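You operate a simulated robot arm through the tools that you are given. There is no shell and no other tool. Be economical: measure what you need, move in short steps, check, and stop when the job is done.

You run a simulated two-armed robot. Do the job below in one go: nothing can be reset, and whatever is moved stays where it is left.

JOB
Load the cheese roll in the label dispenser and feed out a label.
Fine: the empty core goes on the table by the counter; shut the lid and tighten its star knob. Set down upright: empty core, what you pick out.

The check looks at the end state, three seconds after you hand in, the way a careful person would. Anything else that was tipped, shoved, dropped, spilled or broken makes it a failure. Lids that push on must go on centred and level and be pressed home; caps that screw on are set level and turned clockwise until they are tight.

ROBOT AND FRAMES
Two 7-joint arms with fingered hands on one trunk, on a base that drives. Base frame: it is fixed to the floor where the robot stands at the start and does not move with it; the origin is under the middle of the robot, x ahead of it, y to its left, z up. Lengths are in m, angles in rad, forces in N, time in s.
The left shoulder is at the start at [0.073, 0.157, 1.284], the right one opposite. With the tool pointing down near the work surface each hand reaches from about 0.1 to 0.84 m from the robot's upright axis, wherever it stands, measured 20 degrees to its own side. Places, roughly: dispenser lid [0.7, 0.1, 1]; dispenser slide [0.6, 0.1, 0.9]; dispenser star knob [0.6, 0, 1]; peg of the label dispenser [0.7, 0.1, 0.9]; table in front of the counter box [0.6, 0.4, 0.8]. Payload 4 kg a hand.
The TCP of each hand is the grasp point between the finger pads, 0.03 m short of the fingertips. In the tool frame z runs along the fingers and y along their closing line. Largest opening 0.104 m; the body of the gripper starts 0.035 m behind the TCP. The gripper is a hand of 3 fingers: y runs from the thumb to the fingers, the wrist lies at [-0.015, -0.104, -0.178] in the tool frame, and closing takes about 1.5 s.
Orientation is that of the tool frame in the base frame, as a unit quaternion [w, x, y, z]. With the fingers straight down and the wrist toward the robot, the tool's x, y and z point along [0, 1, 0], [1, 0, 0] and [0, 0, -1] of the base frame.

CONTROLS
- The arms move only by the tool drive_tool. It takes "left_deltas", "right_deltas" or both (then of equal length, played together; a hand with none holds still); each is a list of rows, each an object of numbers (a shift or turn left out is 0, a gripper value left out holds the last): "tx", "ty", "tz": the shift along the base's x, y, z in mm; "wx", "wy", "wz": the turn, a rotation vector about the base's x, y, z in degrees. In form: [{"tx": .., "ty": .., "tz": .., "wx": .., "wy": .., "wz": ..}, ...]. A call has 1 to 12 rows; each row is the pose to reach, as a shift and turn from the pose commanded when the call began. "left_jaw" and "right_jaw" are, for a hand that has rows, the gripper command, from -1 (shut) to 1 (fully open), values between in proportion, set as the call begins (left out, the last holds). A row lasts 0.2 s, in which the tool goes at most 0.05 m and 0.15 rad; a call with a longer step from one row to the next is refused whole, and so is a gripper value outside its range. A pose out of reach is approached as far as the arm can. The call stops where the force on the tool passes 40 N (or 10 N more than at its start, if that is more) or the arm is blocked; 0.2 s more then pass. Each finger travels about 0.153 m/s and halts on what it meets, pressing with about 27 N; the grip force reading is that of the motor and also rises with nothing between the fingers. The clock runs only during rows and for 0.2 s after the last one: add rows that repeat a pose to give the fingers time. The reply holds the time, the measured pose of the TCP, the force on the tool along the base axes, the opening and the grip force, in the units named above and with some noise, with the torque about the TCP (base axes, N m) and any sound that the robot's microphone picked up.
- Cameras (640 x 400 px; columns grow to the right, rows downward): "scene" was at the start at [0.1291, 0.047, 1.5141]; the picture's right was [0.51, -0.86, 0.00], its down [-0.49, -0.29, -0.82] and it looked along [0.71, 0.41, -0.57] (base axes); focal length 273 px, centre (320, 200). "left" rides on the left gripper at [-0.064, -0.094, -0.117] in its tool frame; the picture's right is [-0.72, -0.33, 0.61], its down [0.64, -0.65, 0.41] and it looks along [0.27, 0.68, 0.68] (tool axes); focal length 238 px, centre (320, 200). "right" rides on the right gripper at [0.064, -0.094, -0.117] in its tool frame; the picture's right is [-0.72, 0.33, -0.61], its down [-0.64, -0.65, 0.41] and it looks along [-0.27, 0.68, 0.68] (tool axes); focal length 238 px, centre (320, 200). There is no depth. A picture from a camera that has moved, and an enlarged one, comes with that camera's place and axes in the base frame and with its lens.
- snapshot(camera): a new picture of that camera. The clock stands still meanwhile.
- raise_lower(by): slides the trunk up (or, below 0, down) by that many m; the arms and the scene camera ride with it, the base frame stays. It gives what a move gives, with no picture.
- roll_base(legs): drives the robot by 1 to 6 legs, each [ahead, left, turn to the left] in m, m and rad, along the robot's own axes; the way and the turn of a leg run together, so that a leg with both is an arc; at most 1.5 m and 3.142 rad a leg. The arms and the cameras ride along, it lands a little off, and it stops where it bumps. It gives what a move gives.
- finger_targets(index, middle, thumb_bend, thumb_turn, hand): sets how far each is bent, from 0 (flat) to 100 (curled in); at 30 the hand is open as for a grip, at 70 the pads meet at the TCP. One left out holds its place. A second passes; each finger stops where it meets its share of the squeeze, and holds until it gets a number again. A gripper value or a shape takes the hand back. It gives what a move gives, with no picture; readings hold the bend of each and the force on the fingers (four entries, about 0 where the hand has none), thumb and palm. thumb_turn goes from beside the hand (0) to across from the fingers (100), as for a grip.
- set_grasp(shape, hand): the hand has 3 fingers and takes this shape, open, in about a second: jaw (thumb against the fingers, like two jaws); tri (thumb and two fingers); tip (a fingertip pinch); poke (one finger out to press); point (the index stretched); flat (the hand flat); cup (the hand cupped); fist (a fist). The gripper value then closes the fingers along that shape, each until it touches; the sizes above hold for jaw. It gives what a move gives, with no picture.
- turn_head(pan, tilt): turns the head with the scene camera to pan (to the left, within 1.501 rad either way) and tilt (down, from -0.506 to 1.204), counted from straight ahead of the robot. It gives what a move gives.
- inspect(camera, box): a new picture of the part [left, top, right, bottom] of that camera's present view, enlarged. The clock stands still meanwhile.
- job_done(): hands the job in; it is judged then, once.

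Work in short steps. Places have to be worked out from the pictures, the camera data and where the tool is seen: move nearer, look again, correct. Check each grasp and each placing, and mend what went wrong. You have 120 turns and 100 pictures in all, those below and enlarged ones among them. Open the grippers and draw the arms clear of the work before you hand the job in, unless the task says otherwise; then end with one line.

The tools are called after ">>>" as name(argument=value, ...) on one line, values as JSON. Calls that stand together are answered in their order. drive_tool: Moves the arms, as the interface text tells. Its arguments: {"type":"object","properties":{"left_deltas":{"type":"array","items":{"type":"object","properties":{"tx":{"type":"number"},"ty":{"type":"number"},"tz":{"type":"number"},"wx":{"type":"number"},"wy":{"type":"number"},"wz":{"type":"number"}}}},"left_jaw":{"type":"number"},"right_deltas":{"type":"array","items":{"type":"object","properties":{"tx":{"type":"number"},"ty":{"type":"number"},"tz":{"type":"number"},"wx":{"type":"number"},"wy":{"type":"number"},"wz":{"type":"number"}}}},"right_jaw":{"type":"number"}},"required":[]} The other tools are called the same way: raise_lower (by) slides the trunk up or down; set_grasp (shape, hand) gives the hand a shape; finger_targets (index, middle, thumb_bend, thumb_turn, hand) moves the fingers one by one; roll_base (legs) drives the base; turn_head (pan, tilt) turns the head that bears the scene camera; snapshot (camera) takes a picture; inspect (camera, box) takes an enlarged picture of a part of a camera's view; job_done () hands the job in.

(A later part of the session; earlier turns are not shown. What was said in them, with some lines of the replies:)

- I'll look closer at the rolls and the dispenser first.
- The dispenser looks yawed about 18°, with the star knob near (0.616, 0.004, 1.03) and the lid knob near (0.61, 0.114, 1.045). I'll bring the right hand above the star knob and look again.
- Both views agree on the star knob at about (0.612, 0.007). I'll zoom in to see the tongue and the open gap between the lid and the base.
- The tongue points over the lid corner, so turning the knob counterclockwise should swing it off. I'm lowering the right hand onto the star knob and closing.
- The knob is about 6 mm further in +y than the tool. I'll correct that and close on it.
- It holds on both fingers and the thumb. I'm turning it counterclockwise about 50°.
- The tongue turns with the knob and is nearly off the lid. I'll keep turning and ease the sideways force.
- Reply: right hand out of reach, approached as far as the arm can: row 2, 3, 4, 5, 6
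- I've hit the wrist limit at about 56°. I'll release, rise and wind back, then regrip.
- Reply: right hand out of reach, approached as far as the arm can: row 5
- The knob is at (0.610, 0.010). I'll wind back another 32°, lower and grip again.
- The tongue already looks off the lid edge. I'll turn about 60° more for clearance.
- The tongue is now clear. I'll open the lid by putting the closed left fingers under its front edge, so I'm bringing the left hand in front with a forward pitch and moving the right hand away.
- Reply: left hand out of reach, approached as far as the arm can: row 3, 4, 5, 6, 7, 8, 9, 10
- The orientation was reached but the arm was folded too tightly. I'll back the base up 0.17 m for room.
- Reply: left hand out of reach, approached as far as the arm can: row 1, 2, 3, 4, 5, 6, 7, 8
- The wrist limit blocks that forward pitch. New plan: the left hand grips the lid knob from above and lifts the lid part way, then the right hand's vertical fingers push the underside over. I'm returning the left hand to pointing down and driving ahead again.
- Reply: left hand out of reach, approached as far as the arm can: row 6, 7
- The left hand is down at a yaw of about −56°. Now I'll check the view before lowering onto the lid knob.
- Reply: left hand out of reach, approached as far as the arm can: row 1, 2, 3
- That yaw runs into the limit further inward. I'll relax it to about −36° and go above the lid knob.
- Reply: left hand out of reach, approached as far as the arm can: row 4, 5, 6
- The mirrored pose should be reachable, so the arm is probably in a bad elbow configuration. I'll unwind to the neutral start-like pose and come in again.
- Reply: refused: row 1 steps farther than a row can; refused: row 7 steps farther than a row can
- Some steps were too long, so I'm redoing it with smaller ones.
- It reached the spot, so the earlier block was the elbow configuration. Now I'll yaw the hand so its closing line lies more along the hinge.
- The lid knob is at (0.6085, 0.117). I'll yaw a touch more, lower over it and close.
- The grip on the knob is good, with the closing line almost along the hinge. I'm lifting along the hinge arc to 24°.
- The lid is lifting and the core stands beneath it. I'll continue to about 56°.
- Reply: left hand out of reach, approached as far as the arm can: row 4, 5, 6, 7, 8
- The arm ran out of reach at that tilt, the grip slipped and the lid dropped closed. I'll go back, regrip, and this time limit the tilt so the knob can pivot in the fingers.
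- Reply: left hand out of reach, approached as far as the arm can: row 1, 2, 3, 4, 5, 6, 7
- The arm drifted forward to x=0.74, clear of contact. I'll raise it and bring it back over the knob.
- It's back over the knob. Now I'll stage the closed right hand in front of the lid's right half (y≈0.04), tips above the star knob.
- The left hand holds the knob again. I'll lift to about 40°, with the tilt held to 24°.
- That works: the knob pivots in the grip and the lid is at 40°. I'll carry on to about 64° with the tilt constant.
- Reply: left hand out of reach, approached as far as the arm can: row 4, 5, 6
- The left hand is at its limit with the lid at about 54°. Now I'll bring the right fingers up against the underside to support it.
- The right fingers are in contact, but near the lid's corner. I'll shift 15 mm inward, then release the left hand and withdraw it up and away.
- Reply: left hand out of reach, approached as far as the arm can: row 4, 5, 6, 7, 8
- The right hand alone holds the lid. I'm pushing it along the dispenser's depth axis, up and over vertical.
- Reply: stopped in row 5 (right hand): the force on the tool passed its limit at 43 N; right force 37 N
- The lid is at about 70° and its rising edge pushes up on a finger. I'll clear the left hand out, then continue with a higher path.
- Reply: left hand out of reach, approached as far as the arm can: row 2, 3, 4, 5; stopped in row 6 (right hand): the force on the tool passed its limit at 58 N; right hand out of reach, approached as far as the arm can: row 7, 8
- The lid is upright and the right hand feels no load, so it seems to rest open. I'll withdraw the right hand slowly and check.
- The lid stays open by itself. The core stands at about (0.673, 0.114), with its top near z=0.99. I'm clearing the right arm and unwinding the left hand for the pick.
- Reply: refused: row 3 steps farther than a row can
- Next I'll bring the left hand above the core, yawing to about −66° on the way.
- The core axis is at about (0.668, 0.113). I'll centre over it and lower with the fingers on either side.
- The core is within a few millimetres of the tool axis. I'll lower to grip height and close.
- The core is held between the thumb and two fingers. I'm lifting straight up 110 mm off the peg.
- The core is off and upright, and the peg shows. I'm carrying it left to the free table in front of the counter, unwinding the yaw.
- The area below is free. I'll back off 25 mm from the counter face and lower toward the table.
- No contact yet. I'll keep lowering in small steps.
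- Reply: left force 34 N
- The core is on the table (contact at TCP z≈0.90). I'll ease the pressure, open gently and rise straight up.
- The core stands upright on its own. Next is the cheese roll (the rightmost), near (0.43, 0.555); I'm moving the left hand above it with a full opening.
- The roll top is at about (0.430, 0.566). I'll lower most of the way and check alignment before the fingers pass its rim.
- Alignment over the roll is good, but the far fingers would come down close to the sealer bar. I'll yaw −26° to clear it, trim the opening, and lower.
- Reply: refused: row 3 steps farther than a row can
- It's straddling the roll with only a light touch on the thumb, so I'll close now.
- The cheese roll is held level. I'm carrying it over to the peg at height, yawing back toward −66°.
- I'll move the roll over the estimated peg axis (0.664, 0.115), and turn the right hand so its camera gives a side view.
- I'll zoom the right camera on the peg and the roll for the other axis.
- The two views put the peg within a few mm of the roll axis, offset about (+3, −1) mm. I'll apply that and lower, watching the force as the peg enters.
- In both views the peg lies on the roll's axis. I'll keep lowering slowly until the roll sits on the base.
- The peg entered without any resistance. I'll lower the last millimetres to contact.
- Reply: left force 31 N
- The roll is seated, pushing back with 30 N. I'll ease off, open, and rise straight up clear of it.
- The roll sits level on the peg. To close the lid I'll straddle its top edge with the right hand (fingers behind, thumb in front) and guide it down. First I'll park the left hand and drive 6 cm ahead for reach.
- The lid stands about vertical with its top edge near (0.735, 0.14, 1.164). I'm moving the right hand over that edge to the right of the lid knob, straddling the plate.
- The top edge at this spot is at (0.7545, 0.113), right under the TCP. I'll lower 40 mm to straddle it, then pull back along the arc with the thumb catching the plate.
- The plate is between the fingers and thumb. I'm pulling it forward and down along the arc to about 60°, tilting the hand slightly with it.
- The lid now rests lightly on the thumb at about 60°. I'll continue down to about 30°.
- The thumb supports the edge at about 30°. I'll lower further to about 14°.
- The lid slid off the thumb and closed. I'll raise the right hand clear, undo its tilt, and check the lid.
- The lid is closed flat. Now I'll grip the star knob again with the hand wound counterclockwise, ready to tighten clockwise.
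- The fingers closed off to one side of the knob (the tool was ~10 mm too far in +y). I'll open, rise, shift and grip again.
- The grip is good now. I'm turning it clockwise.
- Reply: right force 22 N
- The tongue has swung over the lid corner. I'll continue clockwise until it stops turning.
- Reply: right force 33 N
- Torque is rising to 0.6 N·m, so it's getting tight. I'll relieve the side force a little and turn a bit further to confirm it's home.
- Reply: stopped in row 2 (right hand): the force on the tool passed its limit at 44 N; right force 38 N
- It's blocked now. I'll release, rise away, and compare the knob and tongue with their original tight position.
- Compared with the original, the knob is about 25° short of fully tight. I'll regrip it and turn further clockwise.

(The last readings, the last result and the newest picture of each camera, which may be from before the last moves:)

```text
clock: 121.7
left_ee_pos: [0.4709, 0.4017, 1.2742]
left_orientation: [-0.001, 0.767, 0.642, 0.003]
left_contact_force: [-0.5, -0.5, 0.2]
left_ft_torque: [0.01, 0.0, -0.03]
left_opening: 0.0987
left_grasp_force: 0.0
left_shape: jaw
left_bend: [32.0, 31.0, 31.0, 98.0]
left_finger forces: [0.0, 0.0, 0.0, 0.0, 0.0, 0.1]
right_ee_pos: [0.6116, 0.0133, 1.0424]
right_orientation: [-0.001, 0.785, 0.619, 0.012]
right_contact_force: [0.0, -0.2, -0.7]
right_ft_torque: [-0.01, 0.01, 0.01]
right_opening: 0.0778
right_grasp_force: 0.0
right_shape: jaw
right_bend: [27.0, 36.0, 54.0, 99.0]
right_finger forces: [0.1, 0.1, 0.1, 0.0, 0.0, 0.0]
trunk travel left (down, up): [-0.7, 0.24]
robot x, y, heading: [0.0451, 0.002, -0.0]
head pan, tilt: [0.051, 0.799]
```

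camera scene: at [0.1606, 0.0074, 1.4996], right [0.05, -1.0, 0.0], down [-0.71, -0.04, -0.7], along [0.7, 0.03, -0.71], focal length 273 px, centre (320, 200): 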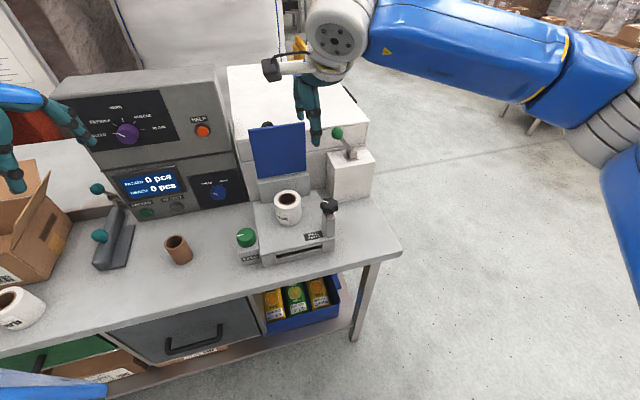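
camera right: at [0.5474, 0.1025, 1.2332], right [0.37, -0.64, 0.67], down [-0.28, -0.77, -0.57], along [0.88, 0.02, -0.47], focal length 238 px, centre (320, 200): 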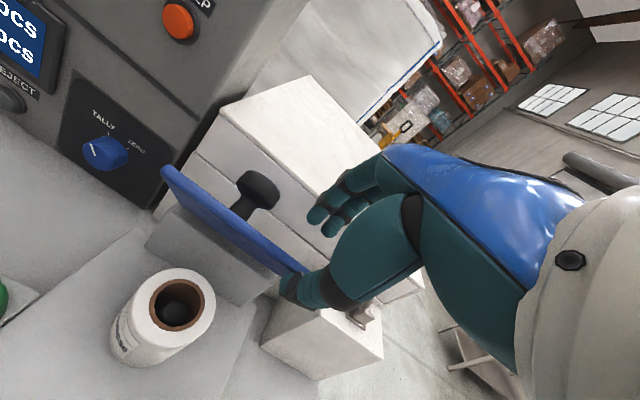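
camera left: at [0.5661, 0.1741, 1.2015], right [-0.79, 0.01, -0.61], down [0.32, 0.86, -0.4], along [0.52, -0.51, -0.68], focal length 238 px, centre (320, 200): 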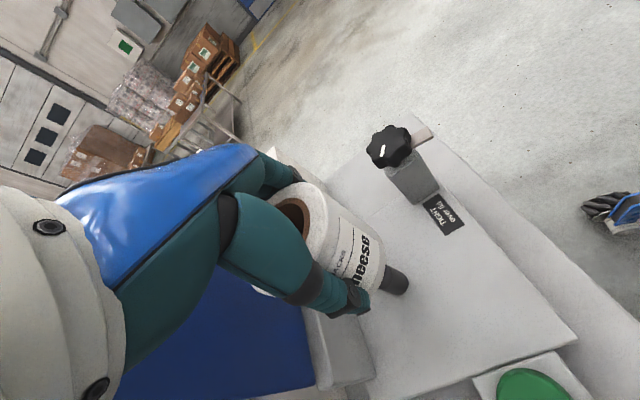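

The pose is right apart from a few mm in y. I'll shift −5 mm, close and turn.

>>> drive_tool(right_deltas=[{"ty": -5}, {"ty": -5}, {"ty": -5}, {"ty": -5}, {"ty": -5}, {"ty": -5}], right_jaw=-1)

>>> drive_tool(right_deltas=[{"wz": -6}, {"wz": -12}, {"wz": -18}, {"wz": -24}, {"wz": -30}])

```text
clock: 123.1
left_ee_pos: [0.4702, 0.4018, 1.2734]
left_orientation: [-0.001, 0.766, 0.643, 0.002]
left_contact_force: [-0.3, -0.3, 0.3]
left_ft_torque: [0.01, 0.02, 0.03]
left_opening: 0.0989
left_grasp_force: 0.0
left_shape: jaw
left_bend: [32.0, 31.0, 31.0, 98.0]
left_finger forces: [0.0, 0.1, 0.1, 0.0, 0.1, 0.0]
right_ee_pos: [0.6105, 0.0087, 1.0434]
right_orientation: [-0.002, 0.785, 0.62, 0.011]
right_contact_force: [-0.6, 5.9, -0.8]
right_ft_torque: [0.13, 0.0, 0.09]
right_opening: 0.0343
right_grasp_force: 26.7
right_shape: jaw
right_bend: [74.0, 44.0, 74.0, 100.0]
right_finger forces: [16.0, 7.1, 0.0, 0.0, 25.5, 0.1]
trunk travel left (down, up): [-0.7, 0.24]
robot x, y, heading: [0.0391, 0.0011, -0.001]
head pan, tilt: [0.051, 0.799]
```

```text
clock: 124.3
left_ee_pos: [0.4701, 0.4051, 1.271]
left_orientation: [0.001, 0.766, 0.642, 0.001]
left_contact_force: [-0.1, 0.6, -0.6]
left_ft_torque: [0.03, 0.01, 0.01]
left_opening: 0.0988
left_grasp_force: 0.0
left_shape: jaw
left_bend: [32.0, 31.0, 31.0, 98.0]
left_finger forces: [0.0, 0.0, 0.0, 0.1, 0.1, 0.0]
right_ee_pos: [0.6133, 0.0122, 1.0432]
right_orientation: [0.004, 0.919, 0.395, 0.013]
right_contact_force: [4.8, 13.5, 9.6]
right_ft_torque: [0.29, -0.17, 0.39]
right_opening: 0.0339
right_grasp_force: 27.1
right_shape: jaw
right_bend: [74.0, 44.0, 74.0, 100.0]
right_finger forces: [19.5, 7.9, 0.0, 0.0, 29.1, 0.1]
trunk travel left (down, up): [-0.7, 0.24]
robot x, y, heading: [0.0432, -0.0022, 0.001]
head pan, tilt: [0.051, 0.799]
```

>>> drive_tool(right_deltas=[{"wz": -6, "ty": -2}, {"wz": -12, "ty": -3}, {"wz": -18, "ty": -3}, {"wz": -24, "ty": -3}])

>>> inspect(camera="scene", box=[240, 140, 400, 240])

```text
clock: 125.3
left_ee_pos: [0.469, 0.4024, 1.2733]
left_orientation: [0.0, 0.766, 0.643, 0.002]
left_contact_force: [-0.6, 0.0, -0.1]
left_ft_torque: [0.0, 0.01, 0.03]
left_opening: 0.0986
left_grasp_force: 0.0
left_shape: jaw
left_bend: [32.0, 31.0, 31.0, 98.0]
left_finger forces: [0.0, 0.0, 0.1, 0.0, 0.0, 0.0]
right_ee_pos: [0.6113, 0.0073, 1.0406]
right_orientation: [0.004, 0.981, 0.195, 0.009]
right_contact_force: [3.2, 18.3, 12.6]
right_ft_torque: [0.64, -0.01, 0.19]
right_opening: 0.0313
right_grasp_force: 27.0
right_shape: jaw
right_bend: [74.0, 49.0, 74.0, 100.0]
right_finger forces: [14.4, 1.6, 0.0, 0.0, 29.7, 0.0]
trunk travel left (down, up): [-0.7, 0.24]
robot x, y, heading: [0.0426, 0.0007, -0.002]
head pan, tilt: [0.051, 0.799]
```

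```text
4.00 times, centred on (320, 190) of scene
camera zoom: at [0.1756, 0.0147, 1.4981], right [0.05, -1.0, 0.01], down [-0.72, -0.04, -0.7], along [0.69, 0.03, -0.72], focal length 1092 px, centre (320, 240)
```

zoom: 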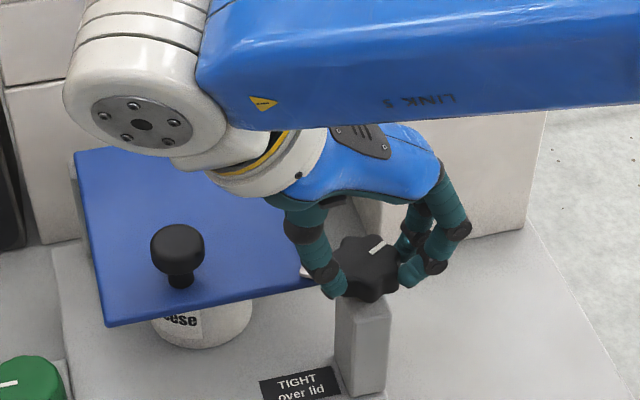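

The marker is back at its original tight angle and the fingers have begun to slip on it, so it's tight. I'll release and retreat, then bring the left hand over the green FEED knob.

>>> drive_tool(right_deltas=[{}, {}, {}, {"tz": 30}, {"tz": 75}, {"tz": 120, "wz": 6}, {"tz": 140, "tx": -20, "ty": -35, "wz": 14}, {"tz": 150, "tx": -45, "ty": -75, "wz": 22}, {"tz": 150, "tx": -70, "ty": -115, "wz": 30}, {"tz": 150, "tx": -95, "ty": -155, "wz": 38}, {"tz": 150, "tx": -120, "ty": -195, "wz": 46}], right_jaw=0.5)

>>> drive_tool(left_deltas=[{"tx": 15, "ty": -30, "tz": -20}, {"tx": 30, "ty": -62, "tz": -40}, {"tx": 45, "ty": -94, "tz": -65}, {"tx": 60, "ty": -126, "tz": -90}, {"tx": 80, "ty": -158, "tz": -115}, {"tx": 102, "ty": -192, "tz": -140}, {"tx": 102, "ty": -192, "tz": -175}], left_jaw=0.6)

>>> snapshot(camera="left")

```text
clock: 127.7
left_ee_pos: [0.4673, 0.3975, 1.276]
left_orientation: [-0.002, 0.766, 0.642, 0.005]
left_contact_force: [0.0, 0.2, 0.4]
left_ft_torque: [0.04, -0.03, -0.01]
left_opening: 0.0988
left_grasp_force: 0.0
left_shape: jaw
left_bend: [32.0, 31.0, 31.0, 98.0]
left_finger forces: [0.0, 0.0, 0.1, 0.0, 0.0, 0.1]
right_ee_pos: [0.4913, -0.1934, 1.1922]
right_orientation: [-0.001, 0.825, 0.564, 0.013]
right_contact_force: [0.7, -0.4, -0.4]
right_ft_torque: [0.02, -0.01, 0.04]
right_opening: 0.0777
right_grasp_force: 0.1
right_shape: jaw
right_bend: [27.0, 36.0, 54.0, 99.0]
right_finger forces: [0.1, 0.0, 0.0, 0.0, 0.0, 0.1]
trunk travel left (down, up): [-0.7, 0.24]
robot x, y, heading: [0.0413, 0.0019, 0.001]
head pan, tilt: [0.051, 0.799]
```

```text
clock: 129.3
left_ee_pos: [0.5699, 0.2085, 1.0984]
left_orientation: [-0.001, 0.767, 0.641, 0.003]
left_contact_force: [0.7, 0.0, 0.4]
left_ft_torque: [0.02, -0.05, -0.03]
left_opening: 0.0834
left_grasp_force: 0.0
left_shape: jaw
left_bend: [27.0, 34.0, 49.0, 99.0]
left_finger forces: [0.0, 0.0, 0.0, 0.0, 0.0, 0.0]
right_ee_pos: [0.4934, -0.1938, 1.1923]
right_orientation: [-0.002, 0.827, 0.562, 0.012]
right_contact_force: [0.7, -0.1, -0.5]
right_ft_torque: [0.02, 0.0, -0.03]
right_opening: 0.0776
right_grasp_force: 0.0
right_shape: jaw
right_bend: [27.0, 36.0, 54.0, 99.0]
right_finger forces: [0.0, 0.0, 0.1, 0.1, 0.0, 0.1]
trunk travel left (down, up): [-0.7, 0.24]
robot x, y, heading: [0.0419, -0.0002, 0.001]
head pan, tilt: [0.051, 0.799]
```

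```text
6 pictures are left
camera left: at [0.4654, 0.16, 1.2159], right [-0.44, -0.65, -0.62], down [-0.53, 0.75, -0.4], along [0.72, 0.15, -0.68], focal length 238 px, centre (320, 200)
```

left: 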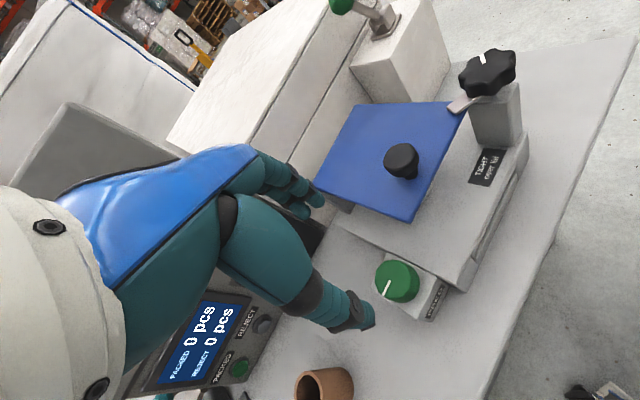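

The FEED knob centre is at about (0.571, 0.212), top near 0.955. I'm lowering onto it and gripping.

>>> drive_tool(left_deltas=[{"tx": 1, "ty": 3, "tz": -35}, {"tx": 1, "ty": 3, "tz": -75}, {"tx": 1, "ty": 3, "tz": -110}, {"tx": 1, "ty": 3, "tz": -130}, {"tx": 1, "ty": 3, "tz": -141}])

>>> drive_tool(left_deltas=[{}, {}, {}, {}, {}], left_jaw=-1)

```text
clock: 130.5
left_ee_pos: [0.5726, 0.2085, 0.9584]
left_orientation: [-0.001, 0.766, 0.643, 0.004]
left_contact_force: [-0.2, 0.6, 0.1]
left_ft_torque: [-0.01, -0.01, -0.02]
left_opening: 0.0834
left_grasp_force: 0.1
left_shape: jaw
left_bend: [27.0, 34.0, 49.0, 99.0]
left_finger forces: [0.1, 0.0, 0.0, 0.1, 0.0, 0.1]
right_ee_pos: [0.4957, -0.1907, 1.1919]
right_orientation: [-0.001, 0.826, 0.563, 0.012]
right_contact_force: [-0.2, -0.3, 0.8]
right_ft_torque: [-0.02, 0.01, -0.01]
right_opening: 0.0777
right_grasp_force: 0.1
right_shape: jaw
right_bend: [27.0, 36.0, 54.0, 99.0]
right_finger forces: [0.1, 0.0, 0.1, 0.0, 0.0, 0.0]
trunk travel left (down, up): [-0.7, 0.24]
robot x, y, heading: [0.041, -0.0006, -0.002]
head pan, tilt: [0.051, 0.799]
```

```text
clock: 131.7
left_ee_pos: [0.5744, 0.2093, 0.958]
left_orientation: [-0.002, 0.767, 0.642, 0.003]
left_contact_force: [-2.1, -1.8, -1.6]
left_ft_torque: [-0.05, 0.04, -0.01]
left_opening: 0.0354
left_grasp_force: 26.7
left_shape: jaw
left_bend: [74.0, 45.0, 74.0, 100.0]
left_finger forces: [14.1, 8.4, 0.0, 0.0, 23.6, 0.0]
right_ee_pos: [0.4954, -0.1905, 1.193]
right_orientation: [-0.001, 0.826, 0.563, 0.012]
right_contact_force: [-0.5, -0.2, 0.2]
right_ft_torque: [-0.03, 0.01, -0.01]
right_opening: 0.0779
right_grasp_force: 0.1
right_shape: jaw
right_bend: [27.0, 36.0, 54.0, 99.0]
right_finger forces: [0.0, 0.1, 0.0, 0.0, 0.0, 0.0]
trunk travel left (down, up): [-0.7, 0.24]
robot x, y, heading: [0.0437, 0.0008, -0.006]
head pan, tilt: [0.051, 0.799]
```

The grip on the FEED knob is firm. I'm turning it clockwise about 48°.

>>> drive_tool(left_deltas=[{"wz": -8}, {"wz": -16}, {"wz": -24}, {"wz": -32}, {"wz": -40}, {"wz": -48}])

>>> inspect(camera="scene", box=[210, 170, 370, 270])

```text
clock: 133.1
left_ee_pos: [0.5714, 0.2134, 0.9574]
left_orientation: [0.001, 0.961, 0.276, 0.003]
left_contact_force: [-8.3, 8.9, -0.5]
left_ft_torque: [0.25, 0.22, 0.14]
left_opening: 0.033
left_grasp_force: 26.8
left_shape: jaw
left_bend: [75.0, 48.0, 74.0, 99.0]
left_finger forces: [9.7, 5.4, 0.0, 0.0, 28.5, 0.0]
right_ee_pos: [0.4929, -0.1889, 1.1923]
right_orientation: [0.001, 0.826, 0.563, 0.011]
right_contact_force: [0.7, -0.6, 0.5]
right_ft_torque: [-0.01, 0.01, 0.01]
right_opening: 0.0778
right_grasp_force: 0.0
right_shape: jaw
right_bend: [27.0, 36.0, 54.0, 99.0]
right_finger forces: [0.0, 0.0, 0.0, 0.0, 0.0, 0.1]
trunk travel left (down, up): [-0.7, 0.24]
robot x, y, heading: [0.0397, 0.0022, 0.0]
head pan, tilt: [0.051, 0.799]
```

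```text
4.00 times, centred on (290, 220) of scene
camera zoom: at [0.1739, 0.0078, 1.4982], right [0.05, -1.0, 0.0], down [-0.72, -0.04, -0.7], along [0.7, 0.03, -0.72], focal length 1092 px, centre (440, 120)
```

zoom: 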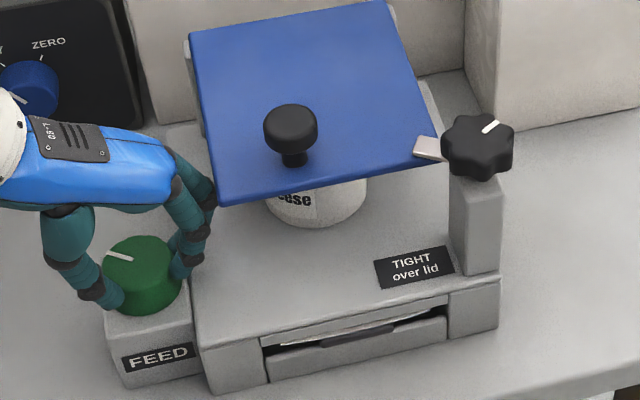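

Something white is showing in the slot, so clockwise feeds. I'll turn a bit more, then regrip and continue.

>>> drive_tool(left_deltas=[{"wz": -6}, {"wz": -12}, {"wz": -18}])

>>> drive_tool(left_deltas=[{}, {}, {}, {"tz": 20}, {"tz": 40, "wz": 8}, {"tz": 40, "wz": 16}, {"tz": 40, "wz": 24}, {"tz": 40, "wz": 32}, {"tz": 40, "wz": 40}, {"tz": 40, "wz": 48}, {"tz": 40, "wz": 56}, {"tz": 40, "wz": 64}], left_jaw=0.5)

```text
clock: 133.9
left_ee_pos: [0.5709, 0.2073, 0.9601]
left_orientation: [0.003, 0.993, 0.118, 0.005]
left_contact_force: [-11.5, 3.8, 1.4]
left_ft_torque: [-0.42, -0.04, -0.06]
left_opening: 0.0248
left_grasp_force: 27.0
left_shape: jaw
left_bend: [76.0, 53.0, 86.0, 99.0]
left_finger forces: [0.1, 12.5, 0.1, 0.1, 0.0, 0.0]
right_ee_pos: [0.493, -0.1926, 1.1931]
right_orientation: [0.0, 0.827, 0.563, 0.013]
right_contact_force: [0.3, -0.6, -0.3]
right_ft_torque: [0.02, 0.02, -0.03]
right_opening: 0.0776
right_grasp_force: 0.1
right_shape: jaw
right_bend: [27.0, 36.0, 54.0, 99.0]
right_finger forces: [0.1, 0.0, 0.0, 0.0, 0.0, 0.1]
trunk travel left (down, up): [-0.7, 0.24]
robot x, y, heading: [0.0437, -0.0022, -0.005]
head pan, tilt: [0.051, 0.799]
```

```text
clock: 136.5
left_ee_pos: [0.5733, 0.2096, 0.9986]
left_orientation: [-0.001, 0.776, 0.63, 0.003]
left_contact_force: [0.6, -0.4, -0.1]
left_ft_torque: [0.02, 0.02, 0.02]
left_opening: 0.0776
left_grasp_force: 0.0
left_shape: jaw
left_bend: [27.0, 36.0, 54.0, 99.0]
left_finger forces: [0.0, 0.1, 0.1, 0.0, 0.1, 0.1]
right_ee_pos: [0.4956, -0.1911, 1.1907]
right_orientation: [-0.001, 0.826, 0.563, 0.012]
right_contact_force: [0.6, -0.2, -0.2]
right_ft_torque: [-0.01, 0.03, -0.04]
right_opening: 0.0778
right_grasp_force: 0.0
right_shape: jaw
right_bend: [27.0, 36.0, 54.0, 99.0]
right_finger forces: [0.0, 0.0, 0.0, 0.0, 0.0, 0.0]
trunk travel left (down, up): [-0.7, 0.24]
robot x, y, heading: [0.0424, 0.0009, -0.002]
head pan, tilt: [0.051, 0.799]
```

The grip slipped at the very end. I'll regrip 5 mm deeper and turn again in a smaller arc.

>>> drive_tool(left_deltas=[{"wz": 8, "tx": -2, "ty": 1, "tz": -15}, {"wz": 12, "tx": -2, "ty": 1, "tz": -30}, {"wz": 12, "tx": -2, "ty": 1, "tz": -45}])

>>> drive_tool(left_deltas=[{}, {}, {}, {}, {}], left_jaw=-1)

>>> drive_tool(left_deltas=[{"wz": -8}, {"wz": -16}, {"wz": -24}, {"wz": -32}, {"wz": -40}, {"wz": -48}, {"wz": -56}])

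>>> inspect(camera="scene", box=[210, 170, 370, 270])

```text
clock: 137.3
left_ee_pos: [0.5693, 0.212, 0.9528]
left_orientation: [-0.002, 0.707, 0.707, 0.003]
left_contact_force: [-0.2, 0.5, -0.1]
left_ft_torque: [0.01, 0.0, -0.03]
left_opening: 0.0777
left_grasp_force: 0.1
left_shape: jaw
left_bend: [27.0, 36.0, 54.0, 99.0]
left_finger forces: [0.0, 0.1, 0.0, 0.0, 0.1, 0.0]
right_ee_pos: [0.4948, -0.1913, 1.1924]
right_orientation: [-0.001, 0.826, 0.563, 0.012]
right_contact_force: [-0.2, 0.7, -0.6]
right_ft_torque: [-0.01, -0.01, 0.0]
right_opening: 0.0775
right_grasp_force: 0.0
right_shape: jaw
right_bend: [27.0, 36.0, 54.0, 99.0]
right_finger forces: [0.0, 0.0, 0.1, 0.0, 0.0, 0.1]
trunk travel left (down, up): [-0.7, 0.24]
robot x, y, heading: [0.0416, -0.0034, -0.003]
head pan, tilt: [0.051, 0.799]
```

```text
clock: 138.5
left_ee_pos: [0.5699, 0.2114, 0.9522]
left_orientation: [-0.002, 0.706, 0.708, 0.004]
left_contact_force: [-1.8, -1.5, -2.5]
left_ft_torque: [0.02, 0.01, -0.01]
left_opening: 0.0375
left_grasp_force: 27.0
left_shape: jaw
left_bend: [74.0, 41.0, 74.0, 100.0]
left_finger forces: [14.5, 8.5, 0.0, 0.0, 23.7, 0.0]
right_ee_pos: [0.4946, -0.1921, 1.1914]
right_orientation: [-0.002, 0.827, 0.563, 0.012]
right_contact_force: [-0.3, 0.3, 0.8]
right_ft_torque: [-0.03, -0.01, 0.0]
right_opening: 0.0776
right_grasp_force: 0.2
right_shape: jaw
right_bend: [27.0, 36.0, 54.0, 99.0]
right_finger forces: [0.1, 0.0, 0.0, 0.1, 0.0, 0.0]
trunk travel left (down, up): [-0.7, 0.24]
robot x, y, heading: [0.0409, -0.0022, 0.0]
head pan, tilt: [0.051, 0.799]
```

```text
clock: 140.1
left_ee_pos: [0.5698, 0.2172, 0.9528]
left_orientation: [0.001, 0.957, 0.291, 0.004]
left_contact_force: [-5.7, 19.2, 2.8]
left_ft_torque: [0.59, 0.22, 0.17]
left_opening: 0.0328
left_grasp_force: 27.0
left_shape: jaw
left_bend: [74.0, 44.0, 72.0, 100.0]
left_finger forces: [8.9, 4.6, 0.0, 0.0, 32.4, 0.0]
right_ee_pos: [0.4944, -0.1878, 1.1938]
right_orientation: [0.0, 0.826, 0.563, 0.012]
right_contact_force: [0.3, -0.2, -0.1]
right_ft_torque: [0.04, 0.01, 0.02]
right_opening: 0.0779
right_grasp_force: 0.0
right_shape: jaw
right_bend: [27.0, 36.0, 54.0, 99.0]
right_finger forces: [0.0, 0.0, 0.0, 0.1, 0.0, 0.0]
trunk travel left (down, up): [-0.7, 0.24]
robot x, y, heading: [0.0466, 0.0015, -0.003]
head pan, tilt: [0.051, 0.799]
```

```text
4.00 times, centred on (290, 220) of scene
camera zoom: at [0.1744, 0.0122, 1.4982], right [0.05, -1.0, 0.01], down [-0.72, -0.04, -0.7], along [0.7, 0.03, -0.72], focal length 1092 px, centre (440, 120)
```

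zoom: 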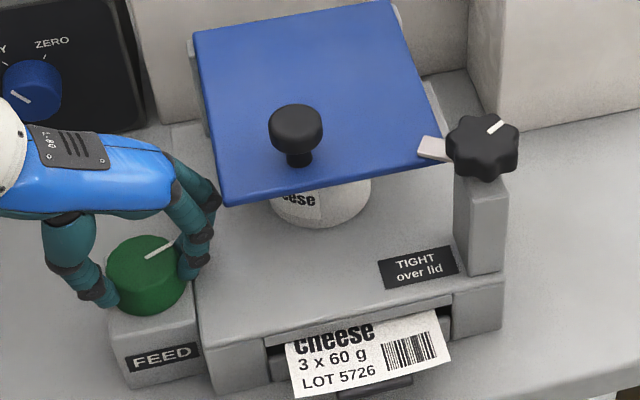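

A cheese label is emerging with only its top line still inside. One more regrip and a modest turn should bring it fully out.

>>> drive_tool(left_deltas=[{}, {}, {}, {"tz": 20}, {"tz": 40, "wz": 8, "ty": -3}, {"tz": 40, "wz": 16, "ty": -5}, {"tz": 40, "wz": 24, "ty": -5}, {"tz": 40, "wz": 32, "ty": -5}, {"tz": 40, "wz": 40, "ty": -5}, {"tz": 40, "wz": 48, "ty": -5}, {"tz": 20, "wz": 54, "ty": -5}, {"tz": 0, "wz": 54, "ty": -5}], left_jaw=0.5)

>>> drive_tool(left_deltas=[{}, {}, {}, {}, {}], left_jaw=-1)

>>> drive_tool(left_deltas=[{"wz": -8}, {"wz": -16}, {"wz": -24}, {"wz": -32}, {"wz": -40}])

>>> inspect(camera="scene", box=[210, 170, 370, 270])

```text
clock: 142.7
left_ee_pos: [0.5718, 0.2075, 0.9514]
left_orientation: [-0.002, 0.72, 0.694, 0.003]
left_contact_force: [0.6, 0.8, -0.6]
left_ft_torque: [-0.03, -0.02, -0.01]
left_opening: 0.0776
left_grasp_force: 0.1
left_shape: jaw
left_bend: [27.0, 36.0, 54.0, 99.0]
left_finger forces: [0.1, 0.0, 0.0, 0.1, 0.0, 0.1]
right_ee_pos: [0.4943, -0.1909, 1.1926]
right_orientation: [-0.001, 0.827, 0.563, 0.012]
right_contact_force: [-0.8, -0.5, 0.4]
right_ft_torque: [-0.01, -0.01, -0.01]
right_opening: 0.0778
right_grasp_force: 0.0
right_shape: jaw
right_bend: [27.0, 36.0, 54.0, 99.0]
right_finger forces: [0.0, 0.0, 0.1, 0.0, 0.0, 0.1]
trunk travel left (down, up): [-0.7, 0.24]
robot x, y, heading: [0.0436, 0.0019, -0.004]
head pan, tilt: [0.051, 0.799]
```

```text
clock: 143.9
left_ee_pos: [0.5702, 0.2067, 0.951]
left_orientation: [-0.003, 0.72, 0.694, 0.001]
left_contact_force: [-1.9, -2.2, -3.0]
left_ft_torque: [-0.04, 0.01, -0.07]
left_opening: 0.0348
left_grasp_force: 26.7
left_shape: jaw
left_bend: [74.0, 42.0, 74.0, 100.0]
left_finger forces: [12.2, 8.7, 0.1, 0.0, 23.7, 0.0]
right_ee_pos: [0.4941, -0.1915, 1.1911]
right_orientation: [0.0, 0.827, 0.562, 0.012]
right_contact_force: [0.1, 0.2, 0.2]
right_ft_torque: [0.01, -0.01, -0.01]
right_opening: 0.0778
right_grasp_force: 0.0
right_shape: jaw
right_bend: [27.0, 36.0, 54.0, 99.0]
right_finger forces: [0.0, 0.0, 0.0, 0.0, 0.1, 0.0]
trunk travel left (down, up): [-0.7, 0.24]
robot x, y, heading: [0.04, 0.0005, -0.003]
head pan, tilt: [0.051, 0.799]
```

```text
clock: 145.1
left_ee_pos: [0.5705, 0.2039, 0.9543]
left_orientation: [0.001, 0.914, 0.405, 0.004]
left_contact_force: [-2.3, -5.5, -0.7]
left_ft_torque: [-0.1, 0.08, -0.07]
left_opening: 0.0244
left_grasp_force: 27.3
left_shape: jaw
left_bend: [76.0, 49.0, 82.0, 99.0]
left_finger forces: [0.1, 0.4, 0.0, 0.1, 12.1, 0.0]
right_ee_pos: [0.4932, -0.1941, 1.1903]
right_orientation: [-0.002, 0.826, 0.563, 0.013]
right_contact_force: [-1.0, -0.5, 0.2]
right_ft_torque: [0.02, 0.02, 0.02]
right_opening: 0.0778
right_grasp_force: 0.1
right_shape: jaw
right_bend: [27.0, 36.0, 54.0, 99.0]
right_finger forces: [0.0, 0.0, 0.1, 0.1, 0.0, 0.1]
trunk travel left (down, up): [-0.7, 0.24]
robot x, y, heading: [0.0426, 0.0003, -0.005]
head pan, tilt: [0.051, 0.799]
```

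```text
4.00 times, centred on (290, 220) of scene
camera zoom: at [0.1752, 0.0, 1.4981], right [0.05, -1.0, 0.0], down [-0.72, -0.03, -0.7], along [0.7, 0.03, -0.72], focal length 1092 px, centre (440, 120)
```

zoom: 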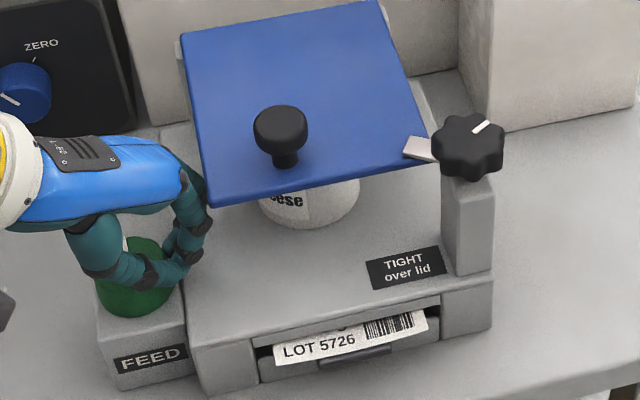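

The off-centre grip slipped and dragged the knob back, so the label retracted partly. The earlier good grip was centred nearer y≈0.213; I'll lift fully clear, rewind, regrip there and turn again.

>>> drive_tool(left_deltas=[{}, {}, {}, {}, {"tz": 30}, {"tz": 65, "ty": 4}, {"tz": 65, "ty": 9, "wz": 8}, {"tz": 65, "ty": 9, "wz": 16}, {"tz": 65, "ty": 9, "wz": 24}, {"tz": 65, "ty": 9, "wz": 32}, {"tz": 65, "ty": 9, "wz": 40}, {"tz": 65, "ty": 9, "wz": 46}], left_jaw=0.5)

>>> drive_tool(left_deltas=[{"tz": -30}, {"tz": -55}, {"tz": -69}])

```text
clock: 147.7
left_ee_pos: [0.5706, 0.2143, 1.0178]
left_orientation: [-0.003, 0.681, 0.732, 0.004]
left_contact_force: [-0.3, -0.4, -0.4]
left_ft_torque: [0.01, 0.03, 0.0]
left_opening: 0.0777
left_grasp_force: 0.0
left_shape: jaw
left_bend: [27.0, 36.0, 54.0, 99.0]
left_finger forces: [0.0, 0.0, 0.1, 0.1, 0.0, 0.0]
right_ee_pos: [0.495, -0.1927, 1.1916]
right_orientation: [0.0, 0.827, 0.562, 0.011]
right_contact_force: [-0.1, -0.6, -0.4]
right_ft_torque: [0.0, 0.01, -0.01]
right_opening: 0.0777
right_grasp_force: 0.1
right_shape: jaw
right_bend: [27.0, 36.0, 54.0, 99.0]
right_finger forces: [0.0, 0.0, 0.0, 0.1, 0.0, 0.1]
trunk travel left (down, up): [-0.7, 0.24]
robot x, y, heading: [0.041, -0.0005, -0.005]
head pan, tilt: [0.051, 0.799]
```

```text
clock: 148.5
left_ee_pos: [0.5686, 0.2158, 0.9496]
left_orientation: [-0.003, 0.683, 0.731, 0.004]
left_contact_force: [0.2, -0.4, -0.3]
left_ft_torque: [-0.02, 0.0, 0.0]
left_opening: 0.0778
left_grasp_force: 0.1
left_shape: jaw
left_bend: [27.0, 36.0, 54.0, 99.0]
left_finger forces: [0.0, 0.0, 0.1, 0.0, 0.1, 0.0]
right_ee_pos: [0.4946, -0.1913, 1.1909]
right_orientation: [-0.001, 0.827, 0.563, 0.012]
right_contact_force: [-0.2, -0.4, 0.8]
right_ft_torque: [-0.03, 0.03, -0.01]
right_opening: 0.0779
right_grasp_force: 0.1
right_shape: jaw
right_bend: [27.0, 36.0, 54.0, 99.0]
right_finger forces: [0.1, 0.0, 0.0, 0.0, 0.0, 0.0]
trunk travel left (down, up): [-0.7, 0.24]
robot x, y, heading: [0.0427, 0.0015, -0.006]
head pan, tilt: [0.051, 0.799]
```

It's in position; I'll close and check the grip before turning.

>>> drive_tool(left_deltas=[{"ty": -1}, {"ty": -1}, {"ty": -1}, {"ty": -1}, {"ty": -1}, {"ty": -1}], left_jaw=-1)

>>> drive_tool(left_deltas=[{"wz": -8}, {"wz": -16}, {"wz": -24}, {"wz": -32}])

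```text
clock: 149.9
left_ee_pos: [0.5693, 0.2137, 0.9487]
left_orientation: [-0.002, 0.682, 0.731, 0.003]
left_contact_force: [-2.3, 0.5, -1.1]
left_ft_torque: [-0.03, 0.02, 0.05]
left_opening: 0.0384
left_grasp_force: 27.4
left_shape: jaw
left_bend: [74.0, 41.0, 74.0, 100.0]
left_finger forces: [14.9, 8.2, 0.1, 0.0, 25.2, 0.1]
right_ee_pos: [0.4936, -0.1918, 1.192]
right_orientation: [-0.001, 0.827, 0.563, 0.012]
right_contact_force: [1.3, -0.2, 0.2]
right_ft_torque: [0.06, -0.01, 0.0]
right_opening: 0.0779
right_grasp_force: 0.1
right_shape: jaw
right_bend: [27.0, 36.0, 54.0, 99.0]
right_finger forces: [0.0, 0.0, 0.1, 0.0, 0.0, 0.0]
trunk travel left (down, up): [-0.7, 0.24]
robot x, y, heading: [0.0405, -0.0021, -0.01]
head pan, tilt: [0.051, 0.799]
```

```text
clock: 150.9
left_ee_pos: [0.571, 0.2198, 0.9486]
left_orientation: [0.001, 0.857, 0.515, 0.004]
left_contact_force: [-3.2, 13.2, 5.7]
left_ft_torque: [0.33, 0.13, 0.45]
left_opening: 0.0374
left_grasp_force: 26.9
left_shape: jaw
left_bend: [74.0, 42.0, 74.0, 100.0]
left_finger forces: [13.5, 8.2, 0.0, 0.0, 30.9, 0.1]
right_ee_pos: [0.4937, -0.1876, 1.1927]
right_orientation: [0.0, 0.826, 0.563, 0.011]
right_contact_force: [0.2, 0.6, 0.0]
right_ft_torque: [0.0, -0.01, 0.0]
right_opening: 0.0775
right_grasp_force: 0.0
right_shape: jaw
right_bend: [27.0, 36.0, 54.0, 99.0]
right_finger forces: [0.0, 0.1, 0.0, 0.1, 0.1, 0.0]
trunk travel left (down, up): [-0.7, 0.24]
robot x, y, heading: [0.0451, -0.0003, 0.0]
head pan, tilt: [0.051, 0.799]
```

This is the best grip so far and the torque is real. I'll continue another 40°.

>>> drive_tool(left_deltas=[{"wz": -8, "ty": 1}, {"wz": -16, "ty": 2}, {"wz": -24, "ty": 2}, {"wz": -32, "ty": 2}, {"wz": -40, "ty": 2}])

>>> inspect(camera="scene", box=[210, 170, 370, 270])

```text
clock: 152.1
left_ee_pos: [0.5688, 0.2173, 0.9487]
left_orientation: [0.001, 0.982, 0.189, 0.003]
left_contact_force: [-11.9, 6.0, 2.3]
left_ft_torque: [0.15, 0.23, 0.01]
left_opening: 0.0314
left_grasp_force: 27.0
left_shape: jaw
left_bend: [75.0, 44.0, 76.0, 97.0]
left_finger forces: [7.5, 5.2, 0.1, 0.1, 23.9, 0.0]
right_ee_pos: [0.4941, -0.1894, 1.1931]
right_orientation: [0.0, 0.826, 0.563, 0.012]
right_contact_force: [0.9, -0.1, 0.3]
right_ft_torque: [0.0, -0.03, 0.02]
right_opening: 0.0777
right_grasp_force: 0.0
right_shape: jaw
right_bend: [27.0, 36.0, 54.0, 99.0]
right_finger forces: [0.0, 0.0, 0.0, 0.0, 0.0, 0.1]
trunk travel left (down, up): [-0.7, 0.24]
robot x, y, heading: [0.0428, -0.0008, -0.002]
head pan, tilt: [0.051, 0.799]
```

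```text
4.00 times, centred on (290, 220) of scene
camera zoom: at [0.1725, 0.006, 1.4983], right [0.05, -1.0, 0.0], down [-0.72, -0.04, -0.7], along [0.7, 0.03, -0.72], focal length 1092 px, centre (440, 120)
```

zoom: 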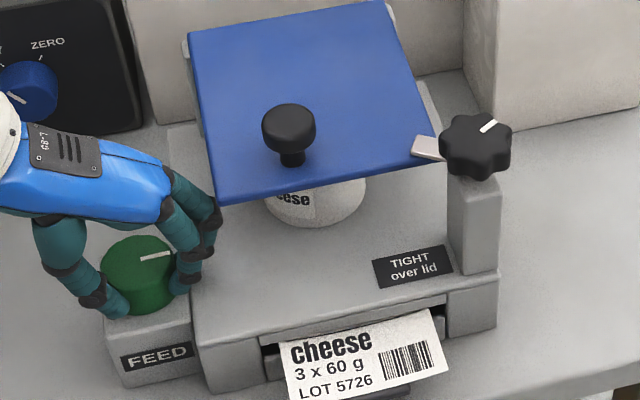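

The label now shows "cheese / 3 x 60 g / LOT". I'll open, wait, and lift straight up before any rotation so nothing drags it back, then look.

>>> drive_tool(left_deltas=[{}, {}, {}, {}, {}, {"tz": 25}, {"tz": 60}, {"tz": 95}, {"tz": 130}], left_jaw=0.5)

>>> inspect(camera="scene", box=[210, 170, 370, 270])

```text
clock: 154.1
left_ee_pos: [0.5688, 0.2132, 1.08]
left_orientation: [-0.001, 0.982, 0.19, 0.002]
left_contact_force: [-0.9, 0.8, -0.2]
left_ft_torque: [0.01, 0.03, -0.02]
left_opening: 0.0778
left_grasp_force: 0.1
left_shape: jaw
left_bend: [27.0, 36.0, 54.0, 99.0]
left_finger forces: [0.0, 0.0, 0.0, 0.1, 0.0, 0.0]
right_ee_pos: [0.4944, -0.1937, 1.191]
right_orientation: [-0.001, 0.827, 0.563, 0.012]
right_contact_force: [0.2, 0.1, -0.1]
right_ft_torque: [0.04, -0.03, -0.01]
right_opening: 0.0777
right_grasp_force: 0.1
right_shape: jaw
right_bend: [27.0, 36.0, 54.0, 99.0]
right_finger forces: [0.1, 0.0, 0.0, 0.0, 0.0, 0.1]
trunk travel left (down, up): [-0.7, 0.24]
robot x, y, heading: [0.0465, -0.0008, -0.003]
head pan, tilt: [0.051, 0.799]
```

```text
4.00 times, centred on (290, 220) of scene
camera zoom: at [0.1762, 0.0006, 1.498], right [0.05, -1.0, 0.0], down [-0.72, -0.03, -0.7], along [0.69, 0.03, -0.72], focal length 1092 px, centre (440, 120)
```

zoom: 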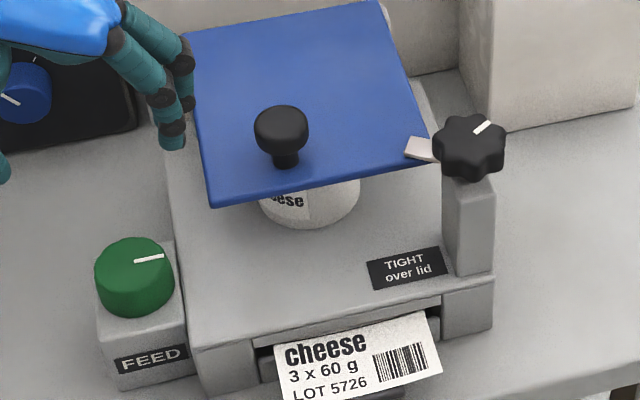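

The label stays out and the knob doesn't spring back. The label's top header may still be inside, so I'll do one more careful, centred turn.

>>> drive_tool(left_deltas=[{"wz": 8}, {"wz": 16}, {"wz": 24}, {"wz": 32}, {"wz": 40}, {"wz": 48}, {"wz": 56}, {"wz": 64}, {"wz": 69}])

>>> drive_tool(left_deltas=[{"tz": -40}, {"tz": -80}, {"tz": -115}, {"tz": -131}])

```text
clock: 156.1
left_ee_pos: [0.5706, 0.2171, 1.0769]
left_orientation: [-0.001, 0.701, 0.713, 0.003]
left_contact_force: [0.6, 0.4, -0.4]
left_ft_torque: [0.01, -0.01, 0.0]
left_opening: 0.0778
left_grasp_force: 0.0
left_shape: jaw
left_bend: [27.0, 36.0, 54.0, 99.0]
left_finger forces: [0.1, 0.1, 0.0, 0.0, 0.0, 0.1]
right_ee_pos: [0.4949, -0.1922, 1.1916]
right_orientation: [-0.001, 0.826, 0.563, 0.012]
right_contact_force: [-0.4, 0.3, 0.2]
right_ft_torque: [-0.01, -0.02, 0.01]
right_opening: 0.0775
right_grasp_force: 0.1
right_shape: jaw
right_bend: [27.0, 36.0, 54.0, 99.0]
right_finger forces: [0.1, 0.0, 0.0, 0.0, 0.1, 0.0]
trunk travel left (down, up): [-0.7, 0.24]
robot x, y, heading: [0.0427, -0.0001, -0.004]
head pan, tilt: [0.051, 0.799]
```

```text
clock: 157.1
left_ee_pos: [0.5729, 0.2163, 0.9473]
left_orientation: [-0.002, 0.701, 0.713, 0.003]
left_contact_force: [-0.1, 0.1, -0.9]
left_ft_torque: [0.01, 0.01, 0.01]
left_opening: 0.0776
left_grasp_force: 0.0
left_shape: jaw
left_bend: [27.0, 36.0, 54.0, 99.0]
left_finger forces: [0.0, 0.0, 0.0, 0.0, 0.0, 0.1]
right_ee_pos: [0.494, -0.1935, 1.1919]
right_orientation: [-0.001, 0.827, 0.563, 0.011]
right_contact_force: [0.2, -1.1, 0.0]
right_ft_torque: [0.0, 0.0, -0.01]
right_opening: 0.0776
right_grasp_force: 0.1
right_shape: jaw
right_bend: [27.0, 36.0, 54.0, 99.0]
right_finger forces: [0.0, 0.0, 0.0, 0.1, 0.0, 0.1]
trunk travel left (down, up): [-0.7, 0.24]
robot x, y, heading: [0.04, 0.0018, -0.007]
head pan, tilt: [0.051, 0.799]
```

Closing at y≈0.214 and turning 40° clockwise.

>>> drive_tool(left_deltas=[{"ty": -2, "tx": -2}, {"ty": -2, "tx": -2}, {"ty": -2, "tx": -2}, {"ty": -2, "tx": -2}, {"ty": -2, "tx": -2}, {"ty": -2, "tx": -2}], left_jaw=-1)

>>> drive_tool(left_deltas=[{"wz": -8}, {"wz": -16}, {"wz": -24}, {"wz": -32}, {"wz": -40}])

```text
clock: 158.5
left_ee_pos: [0.5693, 0.2147, 0.9476]
left_orientation: [-0.003, 0.701, 0.713, 0.002]
left_contact_force: [0.2, 1.9, -1.1]
left_ft_torque: [0.05, -0.03, 0.04]
left_opening: 0.0394
left_grasp_force: 27.0
left_shape: jaw
left_bend: [74.0, 42.0, 74.0, 100.0]
left_finger forces: [15.2, 8.7, 0.1, 0.0, 23.7, 0.0]
right_ee_pos: [0.4955, -0.1909, 1.1923]
right_orientation: [0.0, 0.827, 0.563, 0.013]
right_contact_force: [-0.7, -0.2, -0.5]
right_ft_torque: [0.0, -0.02, 0.01]
right_opening: 0.0779
right_grasp_force: 0.0
right_shape: jaw
right_bend: [27.0, 36.0, 54.0, 99.0]
right_finger forces: [0.0, 0.1, 0.0, 0.1, 0.1, 0.1]
trunk travel left (down, up): [-0.7, 0.24]
robot x, y, heading: [0.0456, -0.0007, -0.002]
head pan, tilt: [0.051, 0.799]
```

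```text
clock: 159.7
left_ee_pos: [0.5668, 0.2122, 0.947]
left_orientation: [-0.001, 0.903, 0.429, 0.002]
left_contact_force: [-6.1, -1.4, -6.1]
left_ft_torque: [-0.03, 0.11, 0.05]
left_opening: 0.0336
left_grasp_force: 27.5
left_shape: jaw
left_bend: [75.0, 43.0, 76.0, 99.0]
left_finger forces: [8.6, 7.3, 0.0, 0.0, 19.2, 0.0]
right_ee_pos: [0.4939, -0.1924, 1.1916]
right_orientation: [-0.001, 0.826, 0.563, 0.013]
right_contact_force: [-0.2, 0.4, 0.0]
right_ft_torque: [0.0, 0.0, -0.02]
right_opening: 0.0778
right_grasp_force: 0.1
right_shape: jaw
right_bend: [27.0, 36.0, 54.0, 99.0]
right_finger forces: [0.0, 0.0, 0.0, 0.1, 0.0, 0.0]
trunk travel left (down, up): [-0.7, 0.24]
robot x, y, heading: [0.0441, -0.0027, -0.005]
head pan, tilt: [0.051, 0.799]
```

I'll release, lift straight up, and draw the left arm clear before the last picture.

>>> drive_tool(left_deltas=[{}, {}, {}, {}, {}, {"tz": 25}, {"tz": 60}, {"tz": 100}, {"tz": 145}, {"tz": 190}, {"tz": 230}, {"tz": 265}], left_jaw=0.6)

>>> drive_tool(left_deltas=[{"tx": -20, "ty": 25, "wz": 6}, {"tx": -40, "ty": 55, "wz": 12}, {"tx": -60, "ty": 90, "wz": 18}, {"tx": -80, "ty": 125, "tz": 20, "wz": 24}, {"tx": -100, "ty": 160, "tz": 50, "wz": 30}, {"tx": -120, "ty": 195, "tz": 70, "wz": 36}, {"tx": -140, "ty": 225, "tz": 80, "wz": 36}])

>>> inspect(camera="scene", box=[120, 140, 376, 300])

```text
clock: 162.3
left_ee_pos: [0.5703, 0.2133, 1.2129]
left_orientation: [-0.002, 0.902, 0.431, 0.003]
left_contact_force: [0.9, -1.2, -0.1]
left_ft_torque: [0.02, 0.0, 0.02]
left_opening: 0.0827
left_grasp_force: 0.0
left_shape: jaw
left_bend: [27.0, 34.0, 50.0, 99.0]
left_finger forces: [0.0, 0.0, 0.1, 0.0, 0.0, 0.0]
right_ee_pos: [0.4953, -0.1915, 1.1916]
right_orientation: [-0.001, 0.827, 0.563, 0.011]
right_contact_force: [0.1, 0.3, -0.7]
right_ft_torque: [0.0, 0.0, -0.01]
right_opening: 0.0779
right_grasp_force: 0.0
right_shape: jaw
right_bend: [27.0, 36.0, 54.0, 99.0]
right_finger forces: [0.0, 0.0, 0.1, 0.0, 0.0, 0.1]
trunk travel left (down, up): [-0.7, 0.24]
robot x, y, heading: [0.0436, -0.0016, -0.005]
head pan, tilt: [0.051, 0.799]
```

```text
refused: row 5 steps farther than a row can; nothing moved
```

```text
2.50 times, centred on (248, 220) of scene
camera zoom: at [0.1762, 0.0031, 1.498], right [0.05, -1.0, 0.0], down [-0.72, -0.03, -0.7], along [0.69, 0.03, -0.72], focal length 683 px, centre (500, 150)
```

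zoom: 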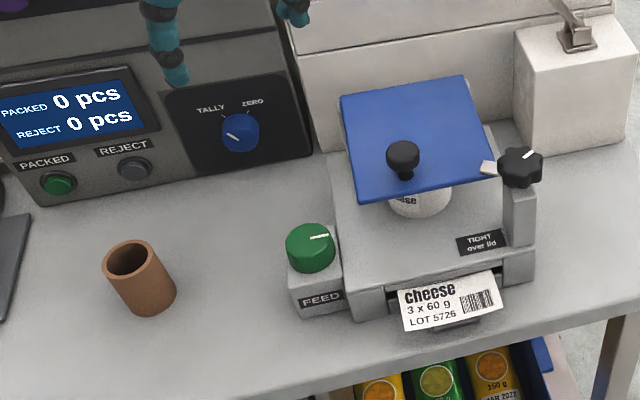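

The FEED knob didn't go any further, so it's at its stop with the cheese label out. The lid is shut and clamped, and the core stands upright. I'll draw the left arm clear and finish.

>>> drive_tool(left_deltas=[{"tx": -20, "ty": 25, "wz": 5, "tz": 5}, {"tx": -38, "ty": 52, "wz": 10, "tz": 10}, {"tx": -56, "ty": 82, "wz": 15, "tz": 15}, {"tx": -74, "ty": 112, "tz": 25, "wz": 20}, {"tx": -92, "ty": 142, "tz": 40, "wz": 25}, {"tx": -110, "ty": 172, "tz": 55, "wz": 30}, {"tx": -128, "ty": 202, "tz": 70, "wz": 36}], left_jaw=1, right_deltas=[{"tz": 5}, {"tz": 10}, {"tz": 15}, {"tz": 20}, {"tz": 25}, {"tz": 25}, {"tz": 25}], right_jaw=1)

>>> job_done()

```text
clock: 163.9
left_ee_pos: [0.4385, 0.4198, 1.2821]
left_orientation: [-0.001, 0.726, 0.688, 0.002]
left_contact_force: [-0.3, 0.4, -0.3]
left_ft_torque: [0.01, 0.0, -0.04]
left_opening: 0.1039
left_grasp_force: 0.1
left_shape: jaw
left_bend: [30.0, 30.0, 30.0, 98.0]
left_finger forces: [0.1, 0.0, 0.0, 0.0, 0.0, 0.0]
right_ee_pos: [0.4919, -0.1909, 1.2158]
right_orientation: [0.0, 0.827, 0.562, 0.012]
right_contact_force: [-0.5, 0.6, 0.2]
right_ft_torque: [0.01, -0.01, 0.02]
right_opening: 0.1036
right_grasp_force: 0.0
right_shape: jaw
right_bend: [30.0, 30.0, 30.0, 98.0]
right_finger forces: [0.0, 0.0, 0.0, 0.0, 0.0, 0.0]
trunk travel left (down, up): [-0.7, 0.24]
robot x, y, heading: [0.0419, -0.0016, -0.007]
head pan, tilt: [0.051, 0.799]
```

```text
The job is handed in.
```

The cheese roll is on the peg, the lid is shut with its star knob tight, a cheese label is fed out, and the empty core stands upright on the table by the counter. The lid dropped shut twice on the way: once from part-open when the grip slipped, and again from nearly closed at the end. I saw no damage.
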